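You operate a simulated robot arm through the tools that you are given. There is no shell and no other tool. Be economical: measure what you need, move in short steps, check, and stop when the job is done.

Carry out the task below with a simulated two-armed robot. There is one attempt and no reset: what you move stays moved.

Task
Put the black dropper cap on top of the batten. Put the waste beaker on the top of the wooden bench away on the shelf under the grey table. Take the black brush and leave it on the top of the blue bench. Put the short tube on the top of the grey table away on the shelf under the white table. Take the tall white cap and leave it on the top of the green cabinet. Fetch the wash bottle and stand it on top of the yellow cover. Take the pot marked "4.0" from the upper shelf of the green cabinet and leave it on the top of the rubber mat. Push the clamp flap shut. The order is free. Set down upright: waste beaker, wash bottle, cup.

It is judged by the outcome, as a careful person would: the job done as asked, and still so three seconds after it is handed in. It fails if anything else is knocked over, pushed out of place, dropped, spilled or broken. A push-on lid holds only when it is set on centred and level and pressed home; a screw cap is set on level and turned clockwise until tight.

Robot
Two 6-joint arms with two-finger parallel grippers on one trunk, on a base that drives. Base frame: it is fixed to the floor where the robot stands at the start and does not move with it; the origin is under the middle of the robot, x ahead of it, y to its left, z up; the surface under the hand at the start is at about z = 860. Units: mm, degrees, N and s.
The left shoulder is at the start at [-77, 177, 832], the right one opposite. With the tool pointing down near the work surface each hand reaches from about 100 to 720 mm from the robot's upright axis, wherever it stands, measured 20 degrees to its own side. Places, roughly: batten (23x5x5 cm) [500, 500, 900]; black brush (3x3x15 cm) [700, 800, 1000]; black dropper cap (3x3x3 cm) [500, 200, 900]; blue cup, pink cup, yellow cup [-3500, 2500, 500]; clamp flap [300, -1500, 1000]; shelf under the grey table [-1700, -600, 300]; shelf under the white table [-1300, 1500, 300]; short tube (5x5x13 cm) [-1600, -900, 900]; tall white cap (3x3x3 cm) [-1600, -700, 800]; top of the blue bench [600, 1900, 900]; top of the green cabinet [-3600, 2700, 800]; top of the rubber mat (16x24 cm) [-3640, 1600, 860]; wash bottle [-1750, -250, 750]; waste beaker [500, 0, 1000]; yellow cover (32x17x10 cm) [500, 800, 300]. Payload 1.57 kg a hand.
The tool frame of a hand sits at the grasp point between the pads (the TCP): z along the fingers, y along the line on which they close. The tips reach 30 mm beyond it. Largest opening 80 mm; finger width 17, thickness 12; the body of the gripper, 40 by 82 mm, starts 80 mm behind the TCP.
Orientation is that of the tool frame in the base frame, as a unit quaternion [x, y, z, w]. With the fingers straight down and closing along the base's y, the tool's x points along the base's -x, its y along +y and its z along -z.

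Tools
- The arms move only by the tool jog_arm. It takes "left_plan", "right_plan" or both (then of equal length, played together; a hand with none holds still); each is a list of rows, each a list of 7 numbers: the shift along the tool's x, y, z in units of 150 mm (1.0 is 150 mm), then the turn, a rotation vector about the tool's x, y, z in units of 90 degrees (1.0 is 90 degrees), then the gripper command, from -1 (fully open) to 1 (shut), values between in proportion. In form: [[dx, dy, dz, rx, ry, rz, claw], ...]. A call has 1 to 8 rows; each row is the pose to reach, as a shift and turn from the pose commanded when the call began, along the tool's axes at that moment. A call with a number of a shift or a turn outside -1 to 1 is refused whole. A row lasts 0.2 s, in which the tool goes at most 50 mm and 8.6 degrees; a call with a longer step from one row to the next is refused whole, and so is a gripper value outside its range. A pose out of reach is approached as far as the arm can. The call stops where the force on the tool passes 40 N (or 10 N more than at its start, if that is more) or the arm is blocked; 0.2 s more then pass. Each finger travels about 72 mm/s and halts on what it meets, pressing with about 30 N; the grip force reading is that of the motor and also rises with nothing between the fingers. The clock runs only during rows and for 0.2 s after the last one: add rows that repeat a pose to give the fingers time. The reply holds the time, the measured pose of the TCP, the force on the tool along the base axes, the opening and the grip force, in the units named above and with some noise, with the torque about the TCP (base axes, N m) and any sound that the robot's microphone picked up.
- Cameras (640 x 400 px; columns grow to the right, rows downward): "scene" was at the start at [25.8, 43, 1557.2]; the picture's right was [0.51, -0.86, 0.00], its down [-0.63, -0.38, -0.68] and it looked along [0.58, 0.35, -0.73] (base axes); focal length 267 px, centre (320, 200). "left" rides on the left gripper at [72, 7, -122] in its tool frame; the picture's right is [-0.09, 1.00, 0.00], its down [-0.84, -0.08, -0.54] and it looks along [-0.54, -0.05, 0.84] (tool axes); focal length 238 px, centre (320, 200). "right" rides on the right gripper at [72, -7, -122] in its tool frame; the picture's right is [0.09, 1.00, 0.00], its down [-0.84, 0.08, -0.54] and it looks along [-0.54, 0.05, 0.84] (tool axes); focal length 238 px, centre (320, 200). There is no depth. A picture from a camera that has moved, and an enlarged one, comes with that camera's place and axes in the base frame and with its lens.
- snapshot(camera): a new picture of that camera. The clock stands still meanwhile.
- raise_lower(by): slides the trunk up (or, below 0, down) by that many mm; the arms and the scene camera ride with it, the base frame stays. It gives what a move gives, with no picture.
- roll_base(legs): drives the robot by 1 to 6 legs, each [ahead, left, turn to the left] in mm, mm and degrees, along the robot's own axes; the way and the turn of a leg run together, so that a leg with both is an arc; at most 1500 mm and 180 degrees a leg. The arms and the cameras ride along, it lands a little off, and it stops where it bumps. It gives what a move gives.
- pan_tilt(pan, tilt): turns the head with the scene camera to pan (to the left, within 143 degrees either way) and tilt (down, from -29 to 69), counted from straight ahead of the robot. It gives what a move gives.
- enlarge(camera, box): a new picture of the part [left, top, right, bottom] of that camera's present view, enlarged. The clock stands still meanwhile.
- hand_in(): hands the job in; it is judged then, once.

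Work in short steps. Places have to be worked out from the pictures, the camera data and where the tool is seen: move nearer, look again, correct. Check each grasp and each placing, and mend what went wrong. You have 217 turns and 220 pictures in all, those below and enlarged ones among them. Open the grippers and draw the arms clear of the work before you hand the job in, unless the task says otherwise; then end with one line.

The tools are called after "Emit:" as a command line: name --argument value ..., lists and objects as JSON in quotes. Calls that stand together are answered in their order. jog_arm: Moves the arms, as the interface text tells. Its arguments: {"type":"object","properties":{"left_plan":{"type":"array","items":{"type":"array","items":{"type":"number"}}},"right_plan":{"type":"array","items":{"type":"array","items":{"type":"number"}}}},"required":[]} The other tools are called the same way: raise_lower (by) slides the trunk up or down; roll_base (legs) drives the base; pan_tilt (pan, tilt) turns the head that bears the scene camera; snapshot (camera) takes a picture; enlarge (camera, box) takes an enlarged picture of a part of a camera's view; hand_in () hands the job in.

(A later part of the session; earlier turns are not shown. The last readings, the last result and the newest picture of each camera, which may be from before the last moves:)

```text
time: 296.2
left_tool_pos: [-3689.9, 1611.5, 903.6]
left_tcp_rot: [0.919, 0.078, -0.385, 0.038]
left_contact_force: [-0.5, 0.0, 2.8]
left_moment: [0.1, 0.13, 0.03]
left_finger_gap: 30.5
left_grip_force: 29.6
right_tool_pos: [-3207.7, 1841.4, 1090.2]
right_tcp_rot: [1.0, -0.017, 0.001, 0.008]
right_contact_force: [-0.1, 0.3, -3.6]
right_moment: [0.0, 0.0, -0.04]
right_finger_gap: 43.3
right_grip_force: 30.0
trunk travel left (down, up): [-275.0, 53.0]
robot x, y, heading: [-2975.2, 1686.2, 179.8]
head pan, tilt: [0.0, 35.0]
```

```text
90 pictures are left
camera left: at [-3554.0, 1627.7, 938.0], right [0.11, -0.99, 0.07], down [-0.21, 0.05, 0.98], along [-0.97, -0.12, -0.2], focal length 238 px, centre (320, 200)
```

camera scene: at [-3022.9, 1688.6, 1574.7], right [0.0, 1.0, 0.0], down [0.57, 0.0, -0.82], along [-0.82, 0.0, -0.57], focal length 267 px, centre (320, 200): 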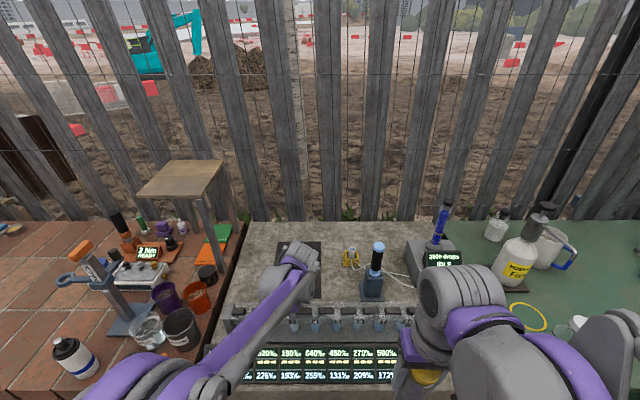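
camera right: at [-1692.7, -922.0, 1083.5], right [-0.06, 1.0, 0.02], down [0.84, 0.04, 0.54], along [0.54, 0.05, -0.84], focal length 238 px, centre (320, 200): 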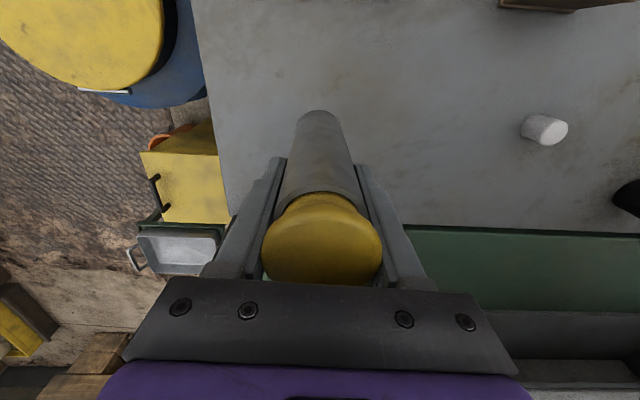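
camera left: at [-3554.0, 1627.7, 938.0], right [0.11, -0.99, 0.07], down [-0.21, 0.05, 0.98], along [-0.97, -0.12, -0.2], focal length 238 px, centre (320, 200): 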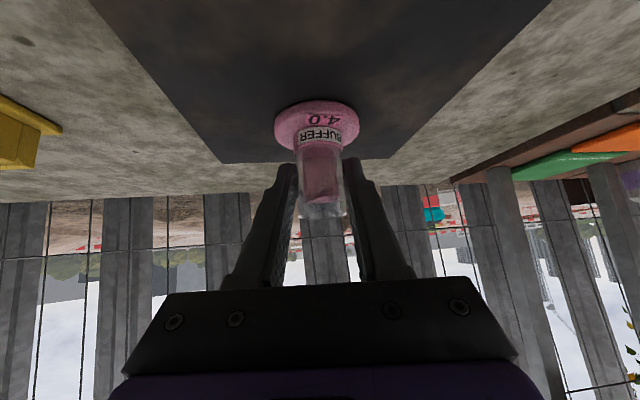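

Light contact begins (≈4 N). One more tiny step, then open and retreat along the tool axis.

Emit:
jog_arm --left_plan '[[0.006, 0, 0.006, 0, 0, 0, 1], [0.006, 0, 0.006, 0, 0, 0, 0.5], [0.006, 0, 0.006, 0, 0, 0, 0], [0.006, 0, 0.006, 0, 0, 0, -0.4], [0.006, 0, 0.006, 0, 0, 0, -0.4]]'

Emit:
jog_arm --left_plan '[[0, 0, -0.2, 0, 0, 0, -0.4], [0, 0, -0.45, 0, 0, 0, -0.4], [-0.05, 0, -0.7, 0, 0, 0, -0.4], [-0.1, 0, -0.95, 0, 0, 0, -0.4]]'

Emit:
snapshot --camera "left"

```text
time: 297.4
left_tool_pos: [-3689.9, 1612.1, 902.3]
left_tcp_rot: [0.919, 0.078, -0.385, 0.037]
left_contact_force: [0.1, 0.6, 0.0]
left_moment: [-0.03, -0.02, -0.03]
left_finger_gap: 55.9
left_grip_force: 0.0
right_tool_pos: [-3209.0, 1840.8, 1089.5]
right_tcp_rot: [1.0, -0.018, 0.001, 0.007]
right_contact_force: [0.3, 0.1, -3.6]
right_moment: [0.0, 0.05, 0.02]
right_finger_gap: 43.2
right_grip_force: 30.5
trunk travel left (down, up): [-275.0, 53.0]
robot x, y, heading: [-2974.8, 1685.3, 179.9]
head pan, tilt: [0.0, 35.0]
```

```text
time: 298.4
left_tool_pos: [-3600.2, 1628.1, 1013.7]
left_tcp_rot: [0.919, 0.078, -0.385, 0.038]
left_contact_force: [1.3, -0.8, 0.3]
left_moment: [0.0, 0.02, 0.01]
left_finger_gap: 55.9
left_grip_force: 0.0
right_tool_pos: [-3206.5, 1840.5, 1091.3]
right_tcp_rot: [1.0, -0.017, 0.0, 0.009]
right_contact_force: [-0.3, -0.5, -3.3]
right_moment: [-0.04, 0.0, -0.07]
right_finger_gap: 43.2
right_grip_force: 30.5
trunk travel left (down, up): [-275.0, 53.0]
robot x, y, heading: [-2971.1, 1687.7, 179.8]
head pan, tilt: [0.0, 35.0]
```

```text
89 pictures are left
camera left: at [-3464.3, 1644.1, 1047.6], right [0.11, -0.99, 0.07], down [-0.21, 0.05, 0.98], along [-0.97, -0.12, -0.2], focal length 238 px, centre (320, 200)
```

left: 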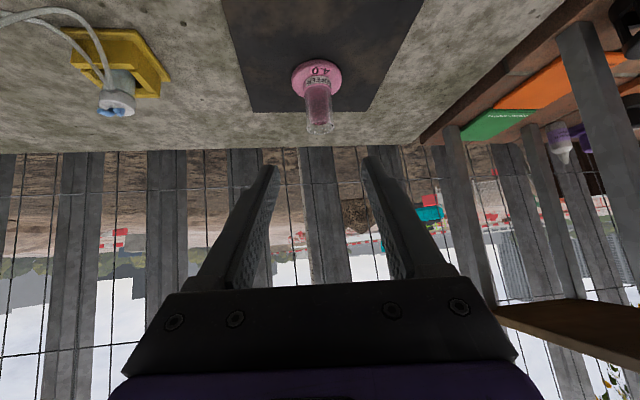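

The 4.0 cup stands upright on the mat. Next the tube to the white table's shelf. I back off, restore the left hand, and look for the way round the +y end.

Emit:
jog_arm --left_plan '[[-0.15, 0, -0.2, 0, 0, 0, -1], [-0.3, 0, -0.4, 0, 0, 0, -1], [-0.4, 0, -0.6, 0, 0, 0, -1]]'

Emit:
roll_base --legs '[[-450, 0, 0], [0, -900, 0]]'

Emit:
jog_arm --left_plan '[[0.05, 0, -0.05, 0.009, 0.08, 0.01, -1], [0.1, 0, -0.1, 0.018, 0.16, 0.02, -1], [0.2, 0, -0.1, 0.027, 0.24, 0.03, -1], [0.3, 0, -0.1, 0.036, 0.32, 0.04, -1], [0.4, 0, -0.1, 0.045, 0.4, 0.05, -1], [0.5, 0, -0.1, 0.05, 0.48, 0.05, -1]]'

Emit:
pan_tilt --pan 140 --tilt 22

Emit:
snapshot --camera "scene"

Emit:
pan_tilt --pan -140 --tilt 22

Emit:
snapshot --camera "scene"

```text
time: 299.2
left_tool_pos: [-3578.7, 1633.3, 1118.3]
left_tcp_rot: [0.919, 0.077, -0.385, 0.038]
left_contact_force: [1.3, 0.1, 0.6]
left_moment: [0.01, -0.03, 0.0]
left_finger_gap: 80.2
left_grip_force: 0.1
right_tool_pos: [-3206.5, 1840.7, 1089.8]
right_tcp_rot: [1.0, -0.017, 0.001, 0.008]
right_contact_force: [0.3, -0.2, -4.3]
right_moment: [0.02, 0.05, 0.02]
right_finger_gap: 42.9
right_grip_force: 30.2
trunk travel left (down, up): [-275.0, 53.0]
robot x, y, heading: [-2974.5, 1686.2, 179.9]
head pan, tilt: [0.0, 35.0]
```

```text
time: 309.7
left_tool_pos: [-3121.7, 2533.5, 1118.1]
left_tcp_rot: [0.919, 0.076, -0.386, 0.036]
left_contact_force: [0.5, -0.3, 0.2]
left_moment: [0.0, 0.0, 0.03]
left_finger_gap: 80.2
left_grip_force: 0.0
right_tool_pos: [-2751.6, 2739.1, 1089.4]
right_tcp_rot: [1.0, -0.019, 0.0, 0.008]
right_contact_force: [0.1, -0.5, -3.4]
right_moment: [-0.03, 0.04, -0.01]
right_finger_gap: 43.3
right_grip_force: 30.2
trunk travel left (down, up): [-275.0, 53.0]
robot x, y, heading: [-2517.7, 2584.0, 179.4]
head pan, tilt: [0.0, 35.0]
```

```text
time: 311.1
left_tool_pos: [-3059.6, 2543.3, 1075.8]
left_tcp_rot: [0.999, 0.034, -0.019, -0.015]
left_contact_force: [0.4, 0.5, 0.8]
left_moment: [-0.01, 0.01, 0.02]
left_finger_gap: 80.0
left_grip_force: 0.2
right_tool_pos: [-2751.9, 2739.2, 1091.3]
right_tcp_rot: [1.0, -0.019, 0.001, 0.008]
right_contact_force: [-0.4, 0.6, -3.2]
right_moment: [0.01, 0.02, -0.01]
right_finger_gap: 43.4
right_grip_force: 29.7
trunk travel left (down, up): [-275.0, 53.0]
robot x, y, heading: [-2517.2, 2585.4, 179.5]
head pan, tilt: [0.0, 35.0]
```

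```text
time: 313.4
left_tool_pos: [-3059.4, 2544.0, 1076.3]
left_tcp_rot: [0.999, 0.034, -0.022, -0.014]
left_contact_force: [-0.3, -0.2, -0.4]
left_moment: [0.02, 0.02, -0.01]
left_finger_gap: 80.1
left_grip_force: 0.1
right_tool_pos: [-2750.7, 2739.6, 1091.6]
right_tcp_rot: [1.0, -0.019, 0.001, 0.008]
right_contact_force: [-0.6, 0.6, -3.9]
right_moment: [-0.01, 0.0, 0.0]
right_finger_gap: 43.2
right_grip_force: 29.5
trunk travel left (down, up): [-275.0, 53.0]
robot x, y, heading: [-2518.0, 2581.2, 179.6]
head pan, tilt: [140.0, 22.0]
```

```text
88 pictures are left
camera scene: at [-2408.4, 2525.1, 1595.4], right [-0.65, -0.76, 0.0], down [-0.29, 0.24, -0.93], along [0.71, -0.6, -0.37], focal length 267 px, centre (320, 200)
```

scene: 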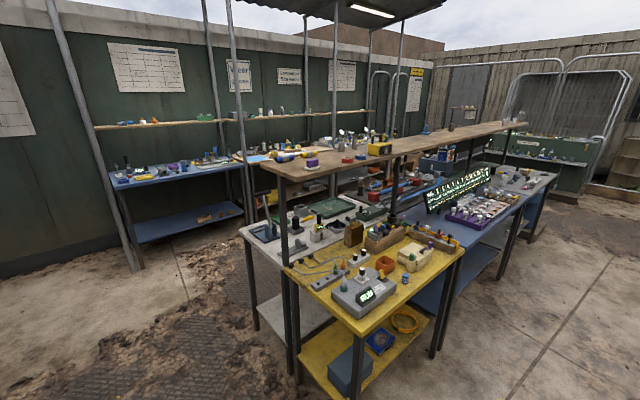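

```text
time: 317.2
left_tool_pos: [-3059.9, 2543.3, 1074.9]
left_tcp_rot: [0.999, 0.033, -0.022, -0.014]
left_contact_force: [0.3, 0.2, -1.1]
left_moment: [0.02, 0.0, -0.03]
left_finger_gap: 79.9
left_grip_force: 0.1
right_tool_pos: [-2751.3, 2740.1, 1090.2]
right_tcp_rot: [1.0, -0.019, 0.0, 0.008]
right_contact_force: [0.7, 0.3, -3.9]
right_moment: [-0.03, 0.0, 0.0]
right_finger_gap: 43.4
right_grip_force: 29.7
trunk travel left (down, up): [-275.0, 53.0]
robot x, y, heading: [-2516.5, 2587.2, 179.3]
head pan, tilt: [-140.0, 22.0]
```

```text
87 pictures are left
camera scene: at [-2407.6, 2644.5, 1595.4], right [0.64, -0.77, 0.0], down [-0.29, -0.24, -0.93], along [0.71, 0.59, -0.37], focal length 267 px, centre (320, 200)
```

scene: 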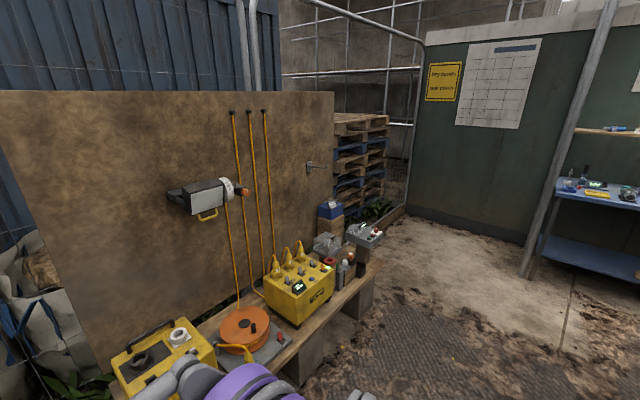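

The white table's lower shelf is reachable from its +y end (corner ≈[-1063,1995]). I back along the aisle to in front of that end and turn to face -y.

Emit:
roll_base --legs '[[-1260, 0, 0], [0, -110, 0], [0, 0, 90]]'

Emit:
pan_tilt --pan 0 --tilt 40

Emit:
snapshot --camera "scene"

```text
time: 328.6
left_tool_pos: [-1209.4, 2146.0, 1075.6]
left_tcp_rot: [0.685, 0.728, -0.024, 0.005]
left_contact_force: [-0.8, 0.2, 0.2]
left_moment: [0.02, 0.0, 0.03]
left_finger_gap: 79.9
left_grip_force: 0.1
right_tool_pos: [-1403.3, 2456.1, 1090.0]
right_tcp_rot: [0.722, 0.692, 0.006, 0.005]
right_contact_force: [0.2, 0.0, -3.9]
right_moment: [-0.02, 0.03, 0.0]
right_finger_gap: 42.9
right_grip_force: 30.0
trunk travel left (down, up): [-275.0, 53.0]
robot x, y, heading: [-1248.2, 2687.3, -90.6]
head pan, tilt: [-140.0, 22.0]
```

```text
time: 330.9
left_tool_pos: [-1210.2, 2146.3, 1077.0]
left_tcp_rot: [0.685, 0.729, -0.025, 0.004]
left_contact_force: [0.9, -0.5, -0.8]
left_moment: [-0.01, 0.01, -0.01]
left_finger_gap: 80.1
left_grip_force: 0.1
right_tool_pos: [-1404.4, 2456.4, 1090.7]
right_tcp_rot: [0.723, 0.691, 0.006, 0.005]
right_contact_force: [0.2, 0.6, -3.5]
right_moment: [-0.04, 0.02, 0.02]
right_finger_gap: 43.3
right_grip_force: 30.0
trunk travel left (down, up): [-275.0, 53.0]
robot x, y, heading: [-1249.3, 2687.1, -90.8]
head pan, tilt: [0.0, 40.0]
```

```text
86 pictures are left
camera scene: at [-1249.1, 2646.3, 1567.2], right [-1.0, 0.01, 0.0], down [0.01, 0.64, -0.77], along [-0.01, -0.77, -0.64], focal length 267 px, centre (320, 200)
```

scene: 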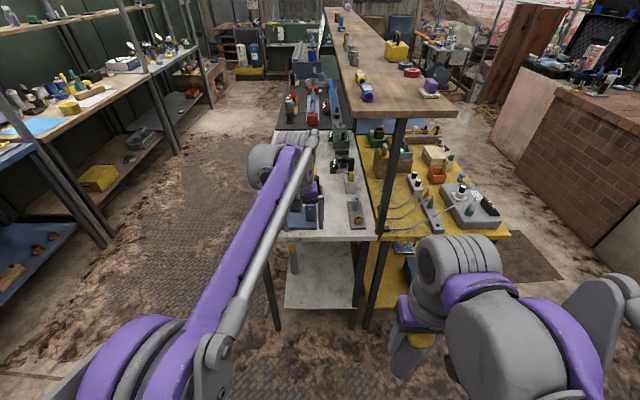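

The white shelf's end is at y≈1950, x -1075..-1440. I pull the left hand back, extend the right hand, shift left to align, and lower the trunk.

Emit:
jog_arm --left_plan '[[0.2, 0.1, 0, 0, 0, 0, -1], [0.4, 0.2, 0, 0, 0, 0, -1], [0.6, 0.3, 0, 0, 0, 0, -1], [0.8, 0.4, 0, 0, 0, 0, -1], [1.0, 0.5, 0, 0, 0, 0, -1]]' --right_plan '[[-0.2, 0, 0, 0, 0, 0, 1], [-0.4, 0, 0, 0, 0, 0, 1], [-0.6, 0, 0, 0, 0, 0, 1], [-0.8, 0, 0, 0, 0, 0, 1], [-1.0, 0, 0, 0, 0, 0, 1]]'

Emit:
jog_arm --left_plan '[[0.2, 0.05, -0.05, 0, 0, 0, -1], [0.4, 0.1, -0.1, 0, 0, 0, -1], [0.6, 0.15, -0.15, 0, 0, 0, -1], [0.8, 0.2, -0.2, 0, 0, 0, -1], [1.0, 0.2, -0.25, 0, 0, 0, -1]]' --right_plan '[[-0.07, 0, 0.2, 0, 0, 0, 1], [-0.14, 0, 0.4, 0, 0, 0, 1], [-0.21, 0, 0.6, 0, 0, 0, 1], [-0.28, 0, 0.8, 0, 0, 0, 1], [-0.33, 0, 1.0, 0, 0, 0, 1]]'

Emit:
roll_base --legs '[[0, 150, 1]]'

Emit:
raise_lower --by -270

Emit:
jog_arm --right_plan '[[0, 0, 0.2, 0, 0, 0, 1], [0, 0, 0.4, 0, 0, 0, 1], [0, 0, 0.6, 0, 0, 0, 1], [0, 0, 0.8, 0, 0, 0, 1], [0, 0, 1.0, 0, 0, 0, 1]]'

Emit:
snapshot --camera "scene"

Emit:
snapshot --camera "right"

```text
time: 332.1
left_tool_pos: [-1142.9, 2302.4, 1067.0]
left_tcp_rot: [0.684, 0.729, -0.025, 0.005]
left_contact_force: [-0.4, 0.5, 0.0]
left_moment: [0.02, 0.0, 0.03]
left_finger_gap: 80.3
left_grip_force: 0.2
right_tool_pos: [-1409.9, 2307.0, 1089.5]
right_tcp_rot: [0.722, 0.691, 0.006, 0.006]
right_contact_force: [0.3, 0.1, -3.4]
right_moment: [-0.01, 0.0, 0.03]
right_finger_gap: 43.2
right_grip_force: 30.0
trunk travel left (down, up): [-275.0, 53.0]
robot x, y, heading: [-1248.4, 2690.6, -91.0]
head pan, tilt: [0.0, 40.0]
```

```text
time: 333.3
left_tool_pos: [-1123.6, 2454.7, 1099.1]
left_tcp_rot: [0.685, 0.728, -0.025, 0.003]
left_contact_force: [0.8, 0.2, 0.7]
left_moment: [0.0, -0.04, 0.0]
left_finger_gap: 80.0
left_grip_force: 0.0
right_tool_pos: [-1410.0, 2257.1, 940.4]
right_tcp_rot: [0.722, 0.691, 0.006, 0.006]
right_contact_force: [-0.4, 0.0, -3.0]
right_moment: [-0.03, 0.0, -0.02]
right_finger_gap: 43.2
right_grip_force: 30.1
trunk travel left (down, up): [-275.0, 53.0]
robot x, y, heading: [-1247.4, 2691.2, -90.8]
head pan, tilt: [0.0, 40.0]
```

```text
time: 335.2
left_tool_pos: [-968.4, 2455.3, 1099.0]
left_tcp_rot: [0.678, 0.734, -0.025, 0.005]
left_contact_force: [-0.8, -0.2, 0.0]
left_moment: [-0.01, 0.0, 0.0]
left_finger_gap: 79.9
left_grip_force: 0.0
right_tool_pos: [-1251.9, 2253.6, 939.5]
right_tcp_rot: [0.716, 0.698, 0.007, 0.005]
right_contact_force: [0.6, 0.5, -4.4]
right_moment: [-0.01, 0.03, 0.04]
right_finger_gap: 43.3
right_grip_force: 29.8
trunk travel left (down, up): [-275.0, 53.0]
robot x, y, heading: [-1100.3, 2689.6, -89.8]
head pan, tilt: [0.0, 40.0]
```

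```text
time: 338.0
left_tool_pos: [-968.7, 2457.2, 829.3]
left_tcp_rot: [0.678, 0.735, -0.025, 0.005]
left_contact_force: [0.2, -0.2, 0.0]
left_moment: [0.01, -0.05, -0.03]
left_finger_gap: 80.2
left_grip_force: 0.0
right_tool_pos: [-1251.0, 2254.5, 670.0]
right_tcp_rot: [0.716, 0.698, 0.006, 0.005]
right_contact_force: [0.0, 0.3, -3.7]
right_moment: [-0.03, 0.02, 0.01]
right_finger_gap: 43.4
right_grip_force: 29.7
trunk travel left (down, up): [-5.0, 323.0]
robot x, y, heading: [-1095.3, 2689.0, -89.8]
head pan, tilt: [0.0, 40.0]
```

```text
time: 339.2
left_tool_pos: [-968.7, 2456.0, 827.7]
left_tcp_rot: [0.679, 0.734, -0.024, 0.005]
left_contact_force: [-0.4, -0.2, 0.0]
left_moment: [-0.05, -0.02, 0.02]
left_finger_gap: 79.9
left_grip_force: 0.1
right_tool_pos: [-1249.1, 2253.5, 519.4]
right_tcp_rot: [0.716, 0.698, 0.006, 0.005]
right_contact_force: [0.0, 0.3, -4.0]
right_moment: [-0.04, 0.03, 0.01]
right_finger_gap: 43.2
right_grip_force: 30.1
trunk travel left (down, up): [-5.0, 323.0]
robot x, y, heading: [-1094.7, 2692.3, -89.7]
head pan, tilt: [0.0, 40.0]
```

```text
85 pictures are left
camera scene: at [-1097.7, 2595.2, 1292.5], right [-1.0, -0.01, 0.0], down [0.0, 0.64, -0.77], along [0.0, -0.77, -0.64], focal length 267 px, centre (320, 200)
```

scene: 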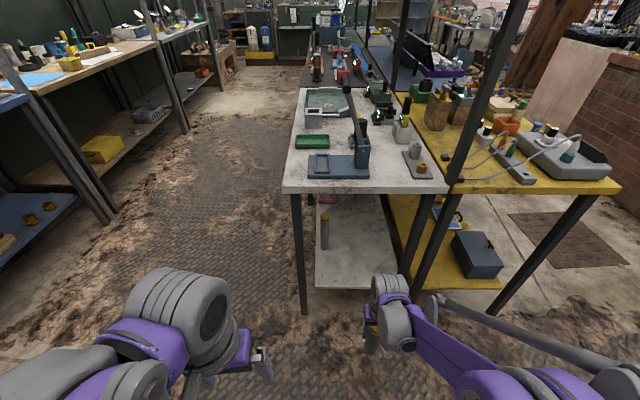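

```text
84 pictures are left
camera right: at [-1256.3, 2326.4, 640.2], right [1.0, 0.07, 0.02], down [0.05, -0.84, 0.54], along [0.05, -0.54, -0.84], focal length 238 px, centre (320, 200)
```

right: 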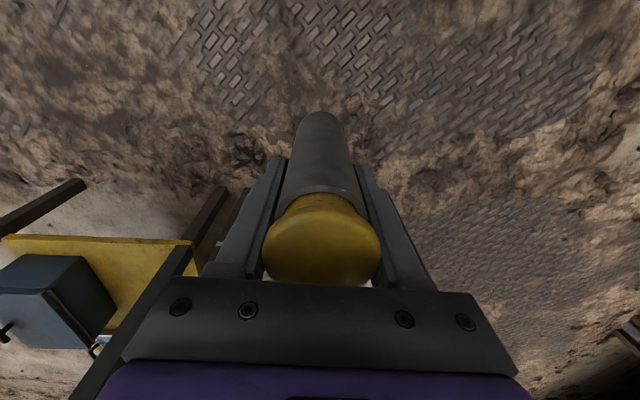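

I lower 90 mm more and drive ahead 300 mm toward the shelf end.

Emit:
jog_arm --right_plan '[[0, 0, 0.2, 0, 0, 0, 1], [0, 0, 0.4, 0, 0, 0, 1], [0, 0, 0.57, 0, 0, 0, 1]]'

Emit:
roll_base --legs '[[290, 0, 0]]'

Emit:
snapshot --camera "scene"

Emit:
snapshot --camera "right"

```text
time: 340.0
left_tool_pos: [-970.6, 2455.9, 829.3]
left_tcp_rot: [0.679, 0.734, -0.024, 0.004]
left_contact_force: [0.1, 0.7, 1.0]
left_moment: [-0.03, -0.01, 0.0]
left_finger_gap: 80.0
left_grip_force: 0.0
right_tool_pos: [-1247.8, 2255.7, 434.4]
right_tcp_rot: [0.716, 0.698, 0.006, 0.005]
right_contact_force: [0.5, 0.5, -3.9]
right_moment: [-0.04, -0.03, -0.04]
right_finger_gap: 43.1
right_grip_force: 30.5
trunk travel left (down, up): [-5.0, 323.0]
robot x, y, heading: [-1096.1, 2685.4, -89.7]
head pan, tilt: [0.0, 40.0]
```

```text
time: 342.0
left_tool_pos: [-968.5, 2168.5, 828.8]
left_tcp_rot: [0.679, 0.734, -0.024, 0.005]
left_contact_force: [-0.2, 0.4, -0.1]
left_moment: [0.03, 0.0, -0.04]
left_finger_gap: 80.2
left_grip_force: 0.0
right_tool_pos: [-1247.8, 1966.9, 434.5]
right_tcp_rot: [0.716, 0.698, 0.006, 0.005]
right_contact_force: [0.4, 0.0, -4.9]
right_moment: [-0.04, -0.02, 0.01]
right_finger_gap: 43.4
right_grip_force: 29.5
trunk travel left (down, up): [-5.0, 323.0]
robot x, y, heading: [-1093.9, 2398.9, -90.0]
head pan, tilt: [0.0, 40.0]
```

```text
83 pictures are left
camera scene: at [-1096.4, 2307.1, 1292.5], right [-1.0, 0.0, 0.0], down [0.0, 0.64, -0.77], along [0.0, -0.77, -0.64], focal length 267 px, centre (320, 200)
```

scene: 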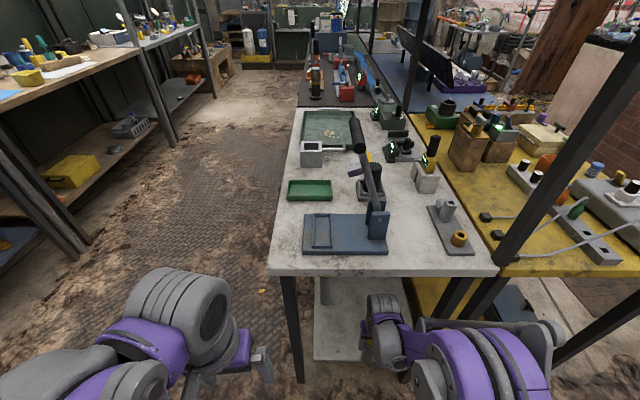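

```text
82 pictures are left
camera right: at [-1254.6, 2039.0, 555.5], right [1.0, 0.06, 0.02], down [0.05, -0.84, 0.54], along [0.05, -0.54, -0.84], focal length 238 px, centre (320, 200)
```

right: 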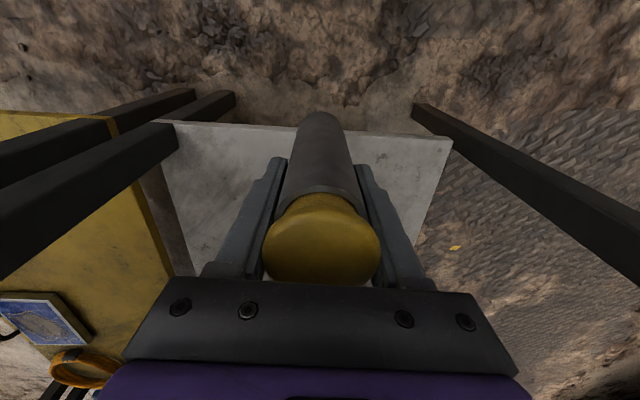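

Shelf surface z≈305, end edge y≈1967. I drive 80 mm further in.

Emit:
roll_base --legs '[[80, 0, 0]]'

Emit:
snapshot --camera "right"

```text
time: 343.2
left_tool_pos: [-968.6, 2085.9, 829.0]
left_tcp_rot: [0.679, 0.733, -0.026, 0.005]
left_contact_force: [-0.7, 0.5, -0.2]
left_moment: [0.01, -0.01, -0.02]
left_finger_gap: 80.0
left_grip_force: 0.1
right_tool_pos: [-1246.6, 1890.6, 433.3]
right_tcp_rot: [0.717, 0.697, 0.006, 0.005]
right_contact_force: [1.1, -0.8, -5.1]
right_moment: [0.0, 0.02, 0.0]
right_finger_gap: 43.0
right_grip_force: 30.3
trunk travel left (down, up): [-5.0, 323.0]
robot x, y, heading: [-1095.9, 2320.8, -89.8]
head pan, tilt: [0.0, 40.0]
stopped in leg 1: the robot was blocked; the commanded pose is now the measured one
```

```text
81 pictures are left
camera right: at [-1253.9, 1962.6, 554.3], right [1.0, 0.06, 0.02], down [0.05, -0.84, 0.54], along [0.05, -0.54, -0.84], focal length 238 px, centre (320, 200)
```

right: 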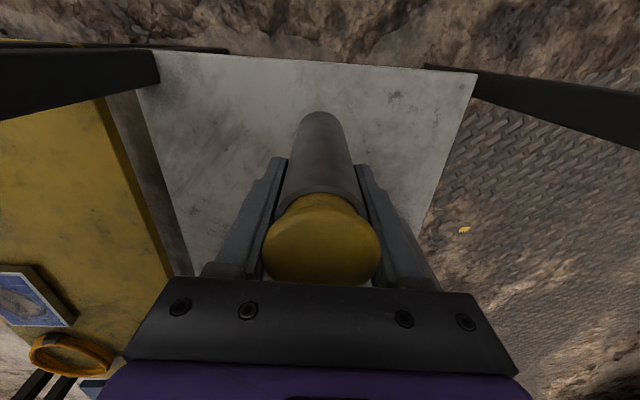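

Touched the table edge but already 76 mm inside. I relieve by 8 mm and lower the tube.

Emit:
roll_base --legs '[[-8, 0, 0]]'

Emit:
jog_arm --right_plan '[[0, 0, 0.1, 0, 0, 0, 1], [0, 0, 0.2, 0, 0, 0, 1]]'

Emit:
jog_arm --right_plan '[[0, 0, 0.02, 0, 0, 0, 1], [0, 0, 0.035, 0, 0, 0, 1]]'

Emit:
jog_arm --right_plan '[[0, 0, 0.015, 0, 0, 0, 1], [0, 0, 0.03, 0, 0, 0, 1]]'

```text
time: 343.9
left_tool_pos: [-968.8, 2094.2, 829.1]
left_tcp_rot: [0.679, 0.733, -0.025, 0.005]
left_contact_force: [0.9, -0.1, -0.1]
left_moment: [-0.01, -0.04, -0.01]
left_finger_gap: 80.1
left_grip_force: 0.1
right_tool_pos: [-1246.4, 1898.3, 434.2]
right_tcp_rot: [0.717, 0.697, 0.007, 0.005]
right_contact_force: [-0.6, -0.7, -3.9]
right_moment: [-0.01, -0.03, -0.04]
right_finger_gap: 43.1
right_grip_force: 29.9
trunk travel left (down, up): [-5.0, 323.0]
robot x, y, heading: [-1096.5, 2325.7, -89.7]
head pan, tilt: [0.0, 40.0]
```

```text
time: 344.5
left_tool_pos: [-969.0, 2093.0, 829.3]
left_tcp_rot: [0.679, 0.733, -0.025, 0.005]
left_contact_force: [-0.7, -0.6, 0.5]
left_moment: [-0.01, -0.03, 0.01]
left_finger_gap: 79.9
left_grip_force: 0.0
right_tool_pos: [-1246.7, 1897.8, 402.4]
right_tcp_rot: [0.717, 0.697, 0.006, 0.005]
right_contact_force: [0.1, -0.4, -2.8]
right_moment: [-0.01, -0.01, 0.0]
right_finger_gap: 43.4
right_grip_force: 29.9
trunk travel left (down, up): [-5.0, 323.0]
robot x, y, heading: [-1094.2, 2325.2, -89.6]
head pan, tilt: [0.0, 40.0]
```

```text
time: 345.1
left_tool_pos: [-968.9, 2094.4, 829.1]
left_tcp_rot: [0.68, 0.733, -0.025, 0.004]
left_contact_force: [0.1, -0.6, -0.5]
left_moment: [0.0, 0.01, 0.01]
left_finger_gap: 79.9
left_grip_force: 0.0
right_tool_pos: [-1246.2, 1897.4, 397.9]
right_tcp_rot: [0.717, 0.697, 0.006, 0.005]
right_contact_force: [0.1, 0.1, -3.1]
right_moment: [-0.04, 0.03, 0.01]
right_finger_gap: 43.1
right_grip_force: 30.3
trunk travel left (down, up): [-5.0, 323.0]
robot x, y, heading: [-1094.3, 2326.4, -89.6]
head pan, tilt: [0.0, 40.0]
```

```text
time: 345.7
left_tool_pos: [-968.1, 2093.9, 829.2]
left_tcp_rot: [0.679, 0.734, -0.024, 0.004]
left_contact_force: [-1.2, -0.7, 0.9]
left_moment: [0.03, -0.02, -0.01]
left_finger_gap: 80.1
left_grip_force: 0.1
right_tool_pos: [-1245.9, 1898.2, 393.1]
right_tcp_rot: [0.717, 0.697, 0.006, 0.005]
right_contact_force: [-0.1, -0.4, -3.6]
right_moment: [-0.04, 0.0, -0.03]
right_finger_gap: 43.3
right_grip_force: 29.5
trunk travel left (down, up): [-5.0, 323.0]
robot x, y, heading: [-1096.4, 2328.7, -89.7]
head pan, tilt: [0.0, 40.0]
```

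Still free at 393; I continue in 5 mm steps.

Emit:
jog_arm --right_plan '[[0, 0, 0.017, 0, 0, 0, 1], [0, 0, 0.033, 0, 0, 0, 1]]'

Emit:
jog_arm --right_plan '[[0, 0, 0.017, 0, 0, 0, 1], [0, 0, 0.033, 0, 0, 0, 1]]'

Emit:
jog_arm --right_plan '[[0, 0, 0.017, 0, 0, 0, 1], [0, 0, 0.033, 0, 0, 0, 1]]'

Emit:
jog_arm --right_plan '[[0, 0, 0.017, 0, 0, 0, 1], [0, 0, 0.033, 0, 0, 0, 1]]'

Emit:
snapshot --camera "right"

```text
time: 346.3
left_tool_pos: [-969.0, 2093.6, 830.2]
left_tcp_rot: [0.68, 0.733, -0.024, 0.005]
left_contact_force: [0.4, -0.2, 0.0]
left_moment: [0.0, -0.01, 0.01]
left_finger_gap: 79.9
left_grip_force: 0.1
right_tool_pos: [-1245.9, 1897.3, 388.2]
right_tcp_rot: [0.716, 0.698, 0.006, 0.006]
right_contact_force: [1.1, -0.4, -3.2]
right_moment: [-0.02, 0.02, 0.0]
right_finger_gap: 43.2
right_grip_force: 30.1
trunk travel left (down, up): [-5.0, 323.0]
robot x, y, heading: [-1093.0, 2322.6, -90.0]
head pan, tilt: [0.0, 40.0]
```

```text
time: 346.9
left_tool_pos: [-969.1, 2094.4, 829.7]
left_tcp_rot: [0.679, 0.734, -0.025, 0.005]
left_contact_force: [0.0, 0.5, 0.7]
left_moment: [0.02, 0.04, -0.03]
left_finger_gap: 79.8
left_grip_force: 0.0
right_tool_pos: [-1245.2, 1899.1, 383.8]
right_tcp_rot: [0.717, 0.697, 0.006, 0.005]
right_contact_force: [0.8, -0.3, -3.4]
right_moment: [-0.05, -0.01, 0.01]
right_finger_gap: 43.1
right_grip_force: 30.0
trunk travel left (down, up): [-5.0, 323.0]
robot x, y, heading: [-1098.4, 2331.8, -89.6]
head pan, tilt: [0.0, 40.0]
```

```text
time: 347.5
left_tool_pos: [-968.7, 2093.8, 829.2]
left_tcp_rot: [0.679, 0.733, -0.025, 0.005]
left_contact_force: [1.2, -0.2, 1.0]
left_moment: [0.01, 0.02, -0.03]
left_finger_gap: 80.0
left_grip_force: 0.0
right_tool_pos: [-1246.5, 1898.5, 377.4]
right_tcp_rot: [0.717, 0.697, 0.006, 0.005]
right_contact_force: [0.1, 0.0, -2.6]
right_moment: [-0.02, 0.0, 0.02]
right_finger_gap: 43.1
right_grip_force: 30.2
trunk travel left (down, up): [-5.0, 323.0]
robot x, y, heading: [-1095.4, 2325.5, -89.8]
head pan, tilt: [0.0, 40.0]
```

```text
time: 348.1
left_tool_pos: [-967.9, 2093.2, 828.7]
left_tcp_rot: [0.68, 0.733, -0.024, 0.005]
left_contact_force: [0.7, -0.3, 0.3]
left_moment: [0.02, 0.03, -0.01]
left_finger_gap: 80.1
left_grip_force: 0.0
right_tool_pos: [-1244.0, 1896.5, 373.3]
right_tcp_rot: [0.717, 0.697, 0.006, 0.004]
right_contact_force: [-0.9, 0.0, -3.2]
right_moment: [0.02, -0.01, 0.0]
right_finger_gap: 43.4
right_grip_force: 29.8
trunk travel left (down, up): [-5.0, 323.0]
robot x, y, heading: [-1094.2, 2328.5, -89.7]
head pan, tilt: [0.0, 40.0]
```

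```text
80 pictures are left
camera right: at [-1253.0, 1970.4, 494.3], right [1.0, 0.06, 0.02], down [0.05, -0.84, 0.54], along [0.05, -0.54, -0.84], focal length 238 px, centre (320, 200)
```

right: 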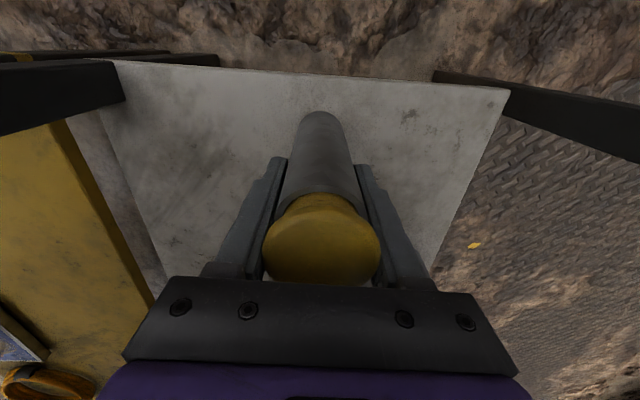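

Shelf is lower than thought (~265). I continue.

Emit:
jog_arm --right_plan '[[0, 0, 0.03, 0, 0, 0, 1], [0, 0, 0.055, 0, 0, 0, 1]]'

Emit:
jog_arm --right_plan '[[0, 0, 0.02, 0, 0, 0, 1], [0, 0, 0.04, 0, 0, 0, 1]]'

Emit:
jog_arm --right_plan '[[0, 0, 0.02, 0, 0, 0, 1], [0, 0, 0.04, 0, 0, 0, 1]]'

Emit:
jog_arm --right_plan '[[0, 0, 0.02, 0, 0, 0, 1], [0, 0, 0.04, 0, 0, 0, 1]]'

```text
time: 348.7
left_tool_pos: [-968.2, 2093.8, 828.7]
left_tcp_rot: [0.679, 0.734, -0.025, 0.005]
left_contact_force: [-0.1, 0.8, -0.8]
left_moment: [0.01, -0.01, 0.02]
left_finger_gap: 79.7
left_grip_force: 0.0
right_tool_pos: [-1245.1, 1898.1, 365.3]
right_tcp_rot: [0.717, 0.697, 0.006, 0.005]
right_contact_force: [0.2, 0.3, -2.6]
right_moment: [-0.02, 0.01, -0.02]
right_finger_gap: 43.2
right_grip_force: 30.2
trunk travel left (down, up): [-5.0, 323.0]
robot x, y, heading: [-1095.3, 2325.9, -89.9]
head pan, tilt: [0.0, 40.0]
```

```text
time: 349.3
left_tool_pos: [-967.8, 2095.2, 828.0]
left_tcp_rot: [0.679, 0.734, -0.024, 0.004]
left_contact_force: [-0.4, -0.3, -0.2]
left_moment: [0.03, 0.0, -0.01]
left_finger_gap: 80.1
left_grip_force: 0.1
right_tool_pos: [-1244.9, 1897.4, 359.8]
right_tcp_rot: [0.717, 0.697, 0.006, 0.004]
right_contact_force: [-0.2, 0.3, -3.2]
right_moment: [-0.06, 0.02, 0.02]
right_finger_gap: 42.9
right_grip_force: 30.1
trunk travel left (down, up): [-5.0, 323.0]
robot x, y, heading: [-1097.2, 2327.9, -89.6]
head pan, tilt: [0.0, 40.0]
```

```text
time: 349.9
left_tool_pos: [-968.5, 2093.5, 829.5]
left_tcp_rot: [0.68, 0.733, -0.024, 0.004]
left_contact_force: [0.8, -0.2, 0.9]
left_moment: [-0.01, 0.0, -0.02]
left_finger_gap: 79.9
left_grip_force: 0.1
right_tool_pos: [-1245.3, 1898.7, 352.6]
right_tcp_rot: [0.717, 0.697, 0.006, 0.005]
right_contact_force: [0.0, -0.5, -3.1]
right_moment: [0.0, 0.01, -0.03]
right_finger_gap: 43.6
right_grip_force: 29.7
trunk travel left (down, up): [-5.0, 323.0]
robot x, y, heading: [-1095.8, 2330.4, -89.7]
head pan, tilt: [0.0, 40.0]
```

```text
time: 350.5
left_tool_pos: [-967.5, 2094.9, 829.0]
left_tcp_rot: [0.679, 0.733, -0.025, 0.004]
left_contact_force: [-0.1, -1.2, 0.8]
left_moment: [0.01, -0.02, -0.01]
left_finger_gap: 80.0
left_grip_force: 0.1
right_tool_pos: [-1244.5, 1898.1, 349.8]
right_tcp_rot: [0.716, 0.698, 0.007, 0.005]
right_contact_force: [4.9, -0.7, 22.0]
right_moment: [0.15, 0.09, -0.03]
right_finger_gap: 43.4
right_grip_force: 29.8
trunk travel left (down, up): [-5.0, 323.0]
robot x, y, heading: [-1095.2, 2329.5, -89.7]
head pan, tilt: [0.0, 40.0]
```

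Contact at 350. I release and pull straight up slightly, then retreat by the base.

Emit:
jog_arm --right_plan '[[0, 0, -0.005, 0, 0, 0, 0.5], [0, 0, -0.005, 0, 0, 0, 0], [0, 0, -0.005, 0, 0, 0, -0.6], [0, 0, -0.005, 0, 0, 0, -1], [0, 0, -0.005, 0, 0, 0, -1]]'

Emit:
jog_arm --right_plan '[[0, 0, -0.15, 0, 0, 0, -1], [0, 0, -0.4, 0, 0, 0, -1], [0, 0, -0.58, 0, 0, 0, -1]]'

Emit:
snapshot --camera "right"

```text
time: 351.7
left_tool_pos: [-969.1, 2093.9, 828.5]
left_tcp_rot: [0.68, 0.733, -0.026, 0.005]
left_contact_force: [-0.2, -1.2, 0.4]
left_moment: [0.0, 0.06, -0.02]
left_finger_gap: 80.0
left_grip_force: 0.1
right_tool_pos: [-1244.5, 1898.5, 347.9]
right_tcp_rot: [0.717, 0.697, 0.006, 0.005]
right_contact_force: [-0.2, -0.4, -0.6]
right_moment: [0.01, 0.01, -0.01]
right_finger_gap: 80.1
right_grip_force: 0.0
trunk travel left (down, up): [-5.0, 323.0]
robot x, y, heading: [-1090.3, 2328.7, -89.7]
head pan, tilt: [0.0, 40.0]
```

```text
time: 352.5
left_tool_pos: [-968.2, 2093.9, 828.0]
left_tcp_rot: [0.68, 0.733, -0.026, 0.005]
left_contact_force: [0.7, 0.6, 0.0]
left_moment: [0.01, -0.02, -0.06]
left_finger_gap: 80.1
left_grip_force: 0.1
right_tool_pos: [-1246.4, 1896.9, 436.7]
right_tcp_rot: [0.716, 0.698, 0.007, 0.005]
right_contact_force: [0.3, -0.6, -0.3]
right_moment: [0.0, 0.01, 0.01]
right_finger_gap: 79.9
right_grip_force: 0.2
trunk travel left (down, up): [-5.0, 323.0]
robot x, y, heading: [-1091.2, 2326.7, -89.9]
head pan, tilt: [0.0, 40.0]
```

```text
79 pictures are left
camera right: at [-1254.1, 1969.8, 557.2], right [1.0, 0.06, 0.02], down [0.05, -0.84, 0.54], along [0.05, -0.54, -0.84], focal length 238 px, centre (320, 200)
```

right: 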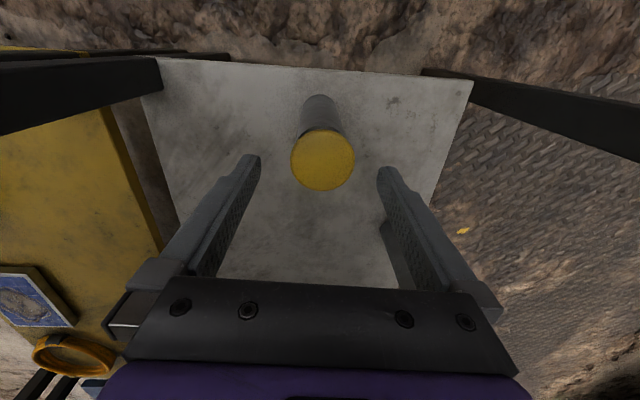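

The tube stands on the white table's shelf. I back out, raise the trunk, and drive back through the aisle to the grey table for the wash bottle.

Emit:
roll_base --legs '[[-370, 0, 0]]'

Emit:
raise_lower --by 270

Emit:
jog_arm --right_plan '[[0.1, 0, -0.25, 0, 0, 0, -1], [0.2, 0, -0.5, 0, 0, 0, -1], [0.3, 0, -0.75, 0, 0, 0, -1], [0.4, 0, -1.0, 0, 0, 0, -1]]'

Emit:
jog_arm --right_plan '[[0, 0, -0.25, 0, 0, 0, -1], [0, 0, -0.5, 0, 0, 0, -1], [0, 0, -0.75, 0, 0, 0, -1], [0, 0, -1.0, 0, 0, 0, -1]]'

Emit:
roll_base --legs '[[0, -1500, 0], [1500, 0, 0], [1500, 0, 0], [0, 0, 90]]'

Emit:
snapshot --camera "scene"

```text
time: 354.9
left_tool_pos: [-969.4, 2463.8, 829.0]
left_tcp_rot: [0.68, 0.733, -0.026, 0.005]
left_contact_force: [0.0, 0.3, 0.1]
left_moment: [-0.01, 0.0, -0.04]
left_finger_gap: 80.1
left_grip_force: 0.1
right_tool_pos: [-1248.0, 2267.4, 435.7]
right_tcp_rot: [0.717, 0.697, 0.006, 0.005]
right_contact_force: [-0.2, 1.0, -0.6]
right_moment: [0.0, -0.02, 0.03]
right_finger_gap: 79.9
right_grip_force: 0.0
trunk travel left (down, up): [-5.0, 323.0]
robot x, y, heading: [-1094.6, 2696.9, -90.1]
head pan, tilt: [0.0, 40.0]
```

```text
time: 357.6
left_tool_pos: [-969.8, 2463.7, 1098.7]
left_tcp_rot: [0.68, 0.733, -0.025, 0.004]
left_contact_force: [-0.3, 0.1, -0.2]
left_moment: [-0.02, -0.01, -0.01]
left_finger_gap: 80.1
left_grip_force: 0.1
right_tool_pos: [-1247.9, 2267.3, 706.3]
right_tcp_rot: [0.717, 0.697, 0.006, 0.005]
right_contact_force: [0.7, -0.7, 0.2]
right_moment: [0.0, -0.01, 0.01]
right_finger_gap: 79.8
right_grip_force: 0.1
trunk travel left (down, up): [-275.0, 53.0]
robot x, y, heading: [-1096.8, 2696.3, -89.9]
head pan, tilt: [0.0, 40.0]
```

```text
time: 358.6
left_tool_pos: [-968.9, 2464.8, 1099.5]
left_tcp_rot: [0.68, 0.733, -0.025, 0.004]
left_contact_force: [-0.3, 0.4, 0.3]
left_moment: [-0.05, 0.02, 0.0]
left_finger_gap: 80.0
left_grip_force: 0.1
right_tool_pos: [-1248.8, 2327.8, 857.2]
right_tcp_rot: [0.717, 0.697, 0.005, 0.005]
right_contact_force: [1.0, 0.1, -0.2]
right_moment: [-0.04, -0.03, -0.01]
right_finger_gap: 79.7
right_grip_force: 0.1
trunk travel left (down, up): [-275.0, 53.0]
robot x, y, heading: [-1092.6, 2693.9, -89.8]
head pan, tilt: [0.0, 40.0]
```

```text
time: 359.6
left_tool_pos: [-970.1, 2463.5, 1099.6]
left_tcp_rot: [0.679, 0.734, -0.026, 0.004]
left_contact_force: [-0.5, -0.3, -0.5]
left_moment: [-0.01, -0.02, 0.01]
left_finger_gap: 79.7
left_grip_force: 0.0
right_tool_pos: [-1250.5, 2328.3, 1006.3]
right_tcp_rot: [0.717, 0.697, 0.006, 0.005]
right_contact_force: [0.2, 0.7, -0.1]
right_moment: [0.01, 0.0, 0.04]
right_finger_gap: 79.8
right_grip_force: 0.0
trunk travel left (down, up): [-275.0, 53.0]
robot x, y, heading: [-1097.8, 2695.9, -90.0]
head pan, tilt: [0.0, 40.0]
```

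```text
time: 390.7
left_tool_pos: [-2372.1, -170.0, 1098.4]
left_tcp_rot: [-0.033, 0.999, -0.014, 0.022]
left_contact_force: [-0.2, 0.1, 0.8]
left_moment: [0.01, 0.0, 0.01]
left_finger_gap: 80.2
left_grip_force: 0.0
right_tool_pos: [-2239.3, -453.2, 1005.3]
right_tcp_rot: [0.019, 1.0, 0.008, -0.001]
right_contact_force: [0.3, 0.7, 0.4]
right_moment: [0.01, 0.02, 0.01]
right_finger_gap: 80.0
right_grip_force: 0.1
trunk travel left (down, up): [-275.0, 53.0]
robot x, y, heading: [-2605.2, -296.1, -0.6]
head pan, tilt: [0.0, 40.0]
```

```text
78 pictures are left
camera scene: at [-2564.0, -292.9, 1567.3], right [-0.01, -1.0, 0.0], down [-0.64, 0.01, -0.77], along [0.77, -0.01, -0.64], focal length 267 px, centre (320, 200)
```

scene: 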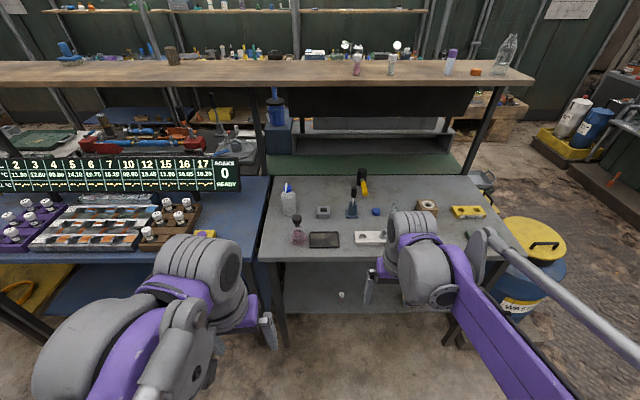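

I zoom on the wash bottle.

Emit:
enlarge --camera "scene" --box '[250, 160, 350, 260]'

Emit:
snapshot --camera "right"

```text
4.00 times, centred on (300, 210) of scene
camera zoom: at [-2564.0, -292.9, 1567.3], right [-0.01, -1.0, 0.0], down [-0.64, 0.01, -0.77], along [0.77, -0.01, -0.64], focal length 1068 px, centre (400, 160)
```

zoom: 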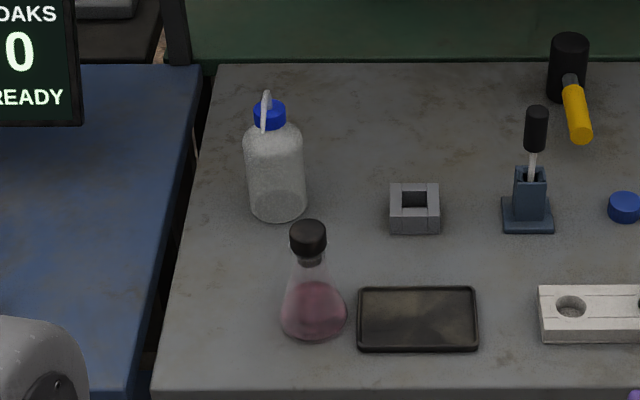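

```text
76 pictures are left
camera right: at [-2312.1, -458.7, 1126.4], right [-0.05, 1.0, 0.02], down [0.84, 0.04, 0.54], along [0.54, 0.04, -0.84], focal length 238 px, centre (320, 200)
```

right: 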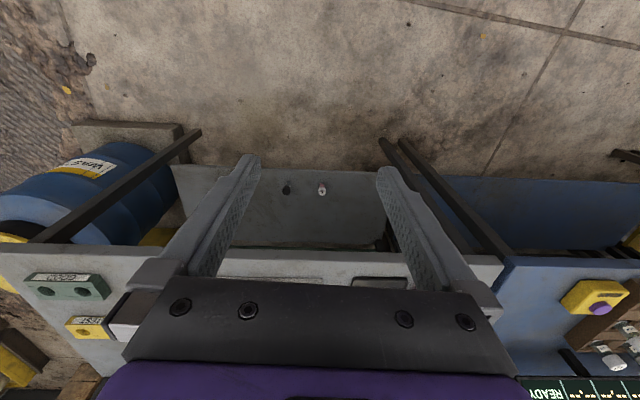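

Bottle at about [-1745,-178], body ≈61 mm wide. I drive up to the table, straighten the left hand, and bring it near for a closer look.

Emit:
roll_base --legs '[[335, 0, 0.6]]'

Emit:
jog_arm --left_plan '[[-0.2, 0, 0, -0.009, 0.014, 0.021, -1], [-0.4, -0.02, 0, -0.018, 0.028, 0.042, -1], [-0.6, -0.04, 0, -0.018, 0.028, 0.042, -1], [-0.8, -0.05, 0, -0.018, 0.028, 0.042, -1], [-1.0, -0.05, 0, -0.018, 0.028, 0.042, -1]]'

Emit:
snapshot --camera "left"

Emit:
snapshot --camera "scene"

```text
time: 392.9
left_tool_pos: [-2043.8, -168.3, 1099.1]
left_tcp_rot: [-0.039, 0.999, -0.014, 0.02]
left_contact_force: [0.1, 0.0, -0.7]
left_moment: [0.01, -0.01, -0.01]
left_finger_gap: 79.9
left_grip_force: 0.1
right_tool_pos: [-1905.8, -450.1, 1005.1]
right_tcp_rot: [0.014, 1.0, 0.008, 0.0]
right_contact_force: [0.2, 0.0, -0.4]
right_moment: [-0.01, -0.01, 0.0]
right_finger_gap: 80.0
right_grip_force: 0.0
trunk travel left (down, up): [-275.0, 53.0]
robot x, y, heading: [-2274.6, -296.0, 0.2]
head pan, tilt: [0.0, 40.0]
```

```text
time: 394.1
left_tool_pos: [-1891.7, -166.2, 1104.9]
left_tcp_rot: [-0.004, 1.0, -0.001, -0.002]
left_contact_force: [0.3, -0.3, -0.6]
left_moment: [0.03, 0.01, -0.02]
left_finger_gap: 80.2
left_grip_force: 0.1
right_tool_pos: [-1907.2, -448.7, 1005.6]
right_tcp_rot: [0.013, 1.0, 0.008, -0.002]
right_contact_force: [-0.1, 0.1, 0.5]
right_moment: [0.04, -0.04, -0.02]
right_finger_gap: 80.0
right_grip_force: 0.1
trunk travel left (down, up): [-275.0, 53.0]
robot x, y, heading: [-2275.4, -296.0, -0.0]
head pan, tilt: [0.0, 40.0]
```

```text
75 pictures are left
camera left: at [-1964.0, -160.3, 1227.0], right [0.08, 1.0, 0.0], down [0.84, -0.07, 0.54], along [0.54, -0.04, -0.84], focal length 238 px, centre (320, 200)
```

left: 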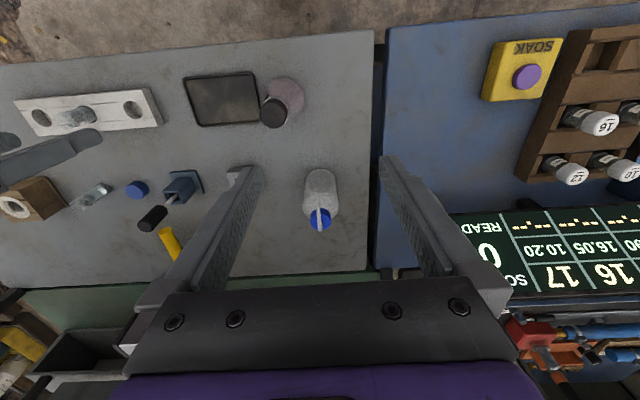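

```text
74 pictures are left
camera scene: at [-2231.9, -293.3, 1567.2], right [0.0, -1.0, 0.0], down [-0.64, 0.0, -0.77], along [0.77, 0.0, -0.64], focal length 267 px, centre (320, 200)
```

scene: 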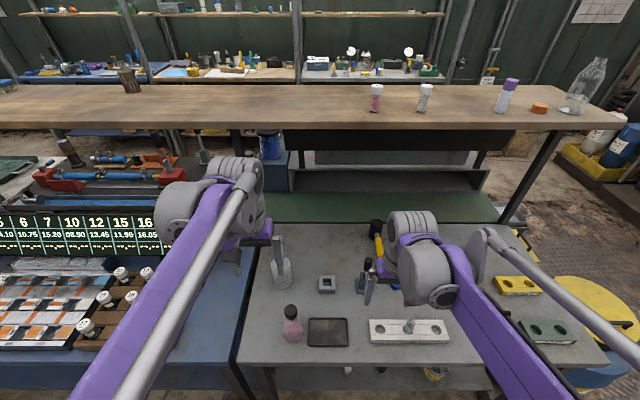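

Bottle: centre ≈[-1742,-179], top ≈940. I move above it.

Emit:
jog_arm --left_plan '[[-0.25, -0.02, 0.15, 0, 0, 0, -1], [-0.5, -0.04, 0.3, 0, 0, 0, -1], [-0.75, -0.06, 0.45, 0, 0, 0, -1], [-1.0, -0.085, 0.6, 0, 0, 0, -1]]'

Emit:
snapshot --camera "left"

```text
time: 395.1
left_tool_pos: [-1740.2, -174.9, 1015.7]
left_tcp_rot: [-0.005, 1.0, -0.001, -0.002]
left_contact_force: [-0.1, 0.4, -0.6]
left_moment: [0.0, 0.03, 0.0]
left_finger_gap: 80.0
left_grip_force: 0.1
right_tool_pos: [-1905.3, -450.1, 1005.8]
right_tcp_rot: [0.014, 1.0, 0.007, -0.001]
right_contact_force: [-0.2, -0.4, -0.4]
right_moment: [-0.02, 0.03, -0.01]
right_finger_gap: 80.3
right_grip_force: 0.0
trunk travel left (down, up): [-275.0, 53.0]
robot x, y, heading: [-2275.1, -297.2, 0.2]
head pan, tilt: [0.0, 40.0]
```

```text
73 pictures are left
camera left: at [-1812.5, -170.9, 1137.2], right [0.08, 1.0, 0.0], down [0.84, -0.07, 0.54], along [0.54, -0.04, -0.84], focal length 238 px, centre (320, 200)
```

left: 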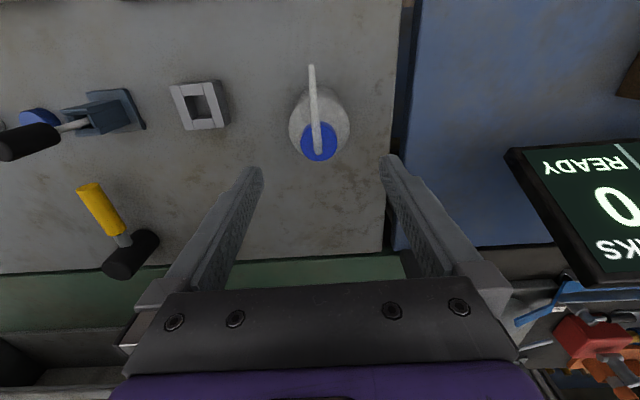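

Centred. I descend to z≈888 with fingers on either side (spout points toward the robot, clear), then close.

Emit:
jog_arm --left_plan '[[0, -0.015, 0.25, 0, 0, 0, -1], [0, -0.015, 0.5, 0, 0, 0, -1], [0, -0.015, 0.7, 0, 0, 0, -1], [0, -0.015, 0.85, 0, 0, 0, -1], [0, -0.015, 0.85, 0, 0, 0, 0], [0, -0.015, 0.85, 0, 0, 0, 1], [0, -0.015, 0.85, 0, 0, 0, 1]]'

Emit:
snapshot --camera "left"

```text
time: 396.1
left_tool_pos: [-1743.5, -177.3, 894.9]
left_tcp_rot: [-0.006, 1.0, 0.0, -0.002]
left_contact_force: [0.8, 3.3, 19.4]
left_moment: [0.56, 0.44, 0.06]
left_finger_gap: 62.1
left_grip_force: 7.3
right_tool_pos: [-1907.6, -449.7, 1006.2]
right_tcp_rot: [0.014, 1.0, 0.009, -0.001]
right_contact_force: [-0.3, -0.1, -0.4]
right_moment: [-0.01, -0.03, 0.0]
right_finger_gap: 80.1
right_grip_force: 0.1
trunk travel left (down, up): [-275.0, 53.0]
robot x, y, heading: [-2275.0, -293.4, 0.4]
head pan, tilt: [0.0, 40.0]
stopped in row 5 (left hand): the force on the tool passed its limit at 61 N (the readings are from after the stop); the commanded pose is now the measured one
```

```text
72 pictures are left
camera left: at [-1816.1, -173.0, 1017.5], right [0.08, 1.0, 0.0], down [0.84, -0.07, 0.54], along [0.54, -0.04, -0.84], focal length 238 px, centre (320, 200)
```

left: 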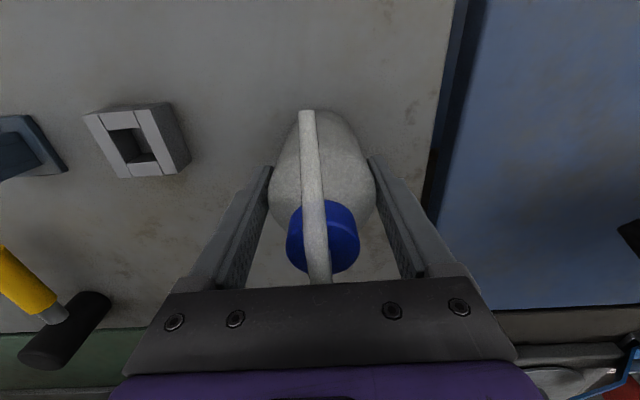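

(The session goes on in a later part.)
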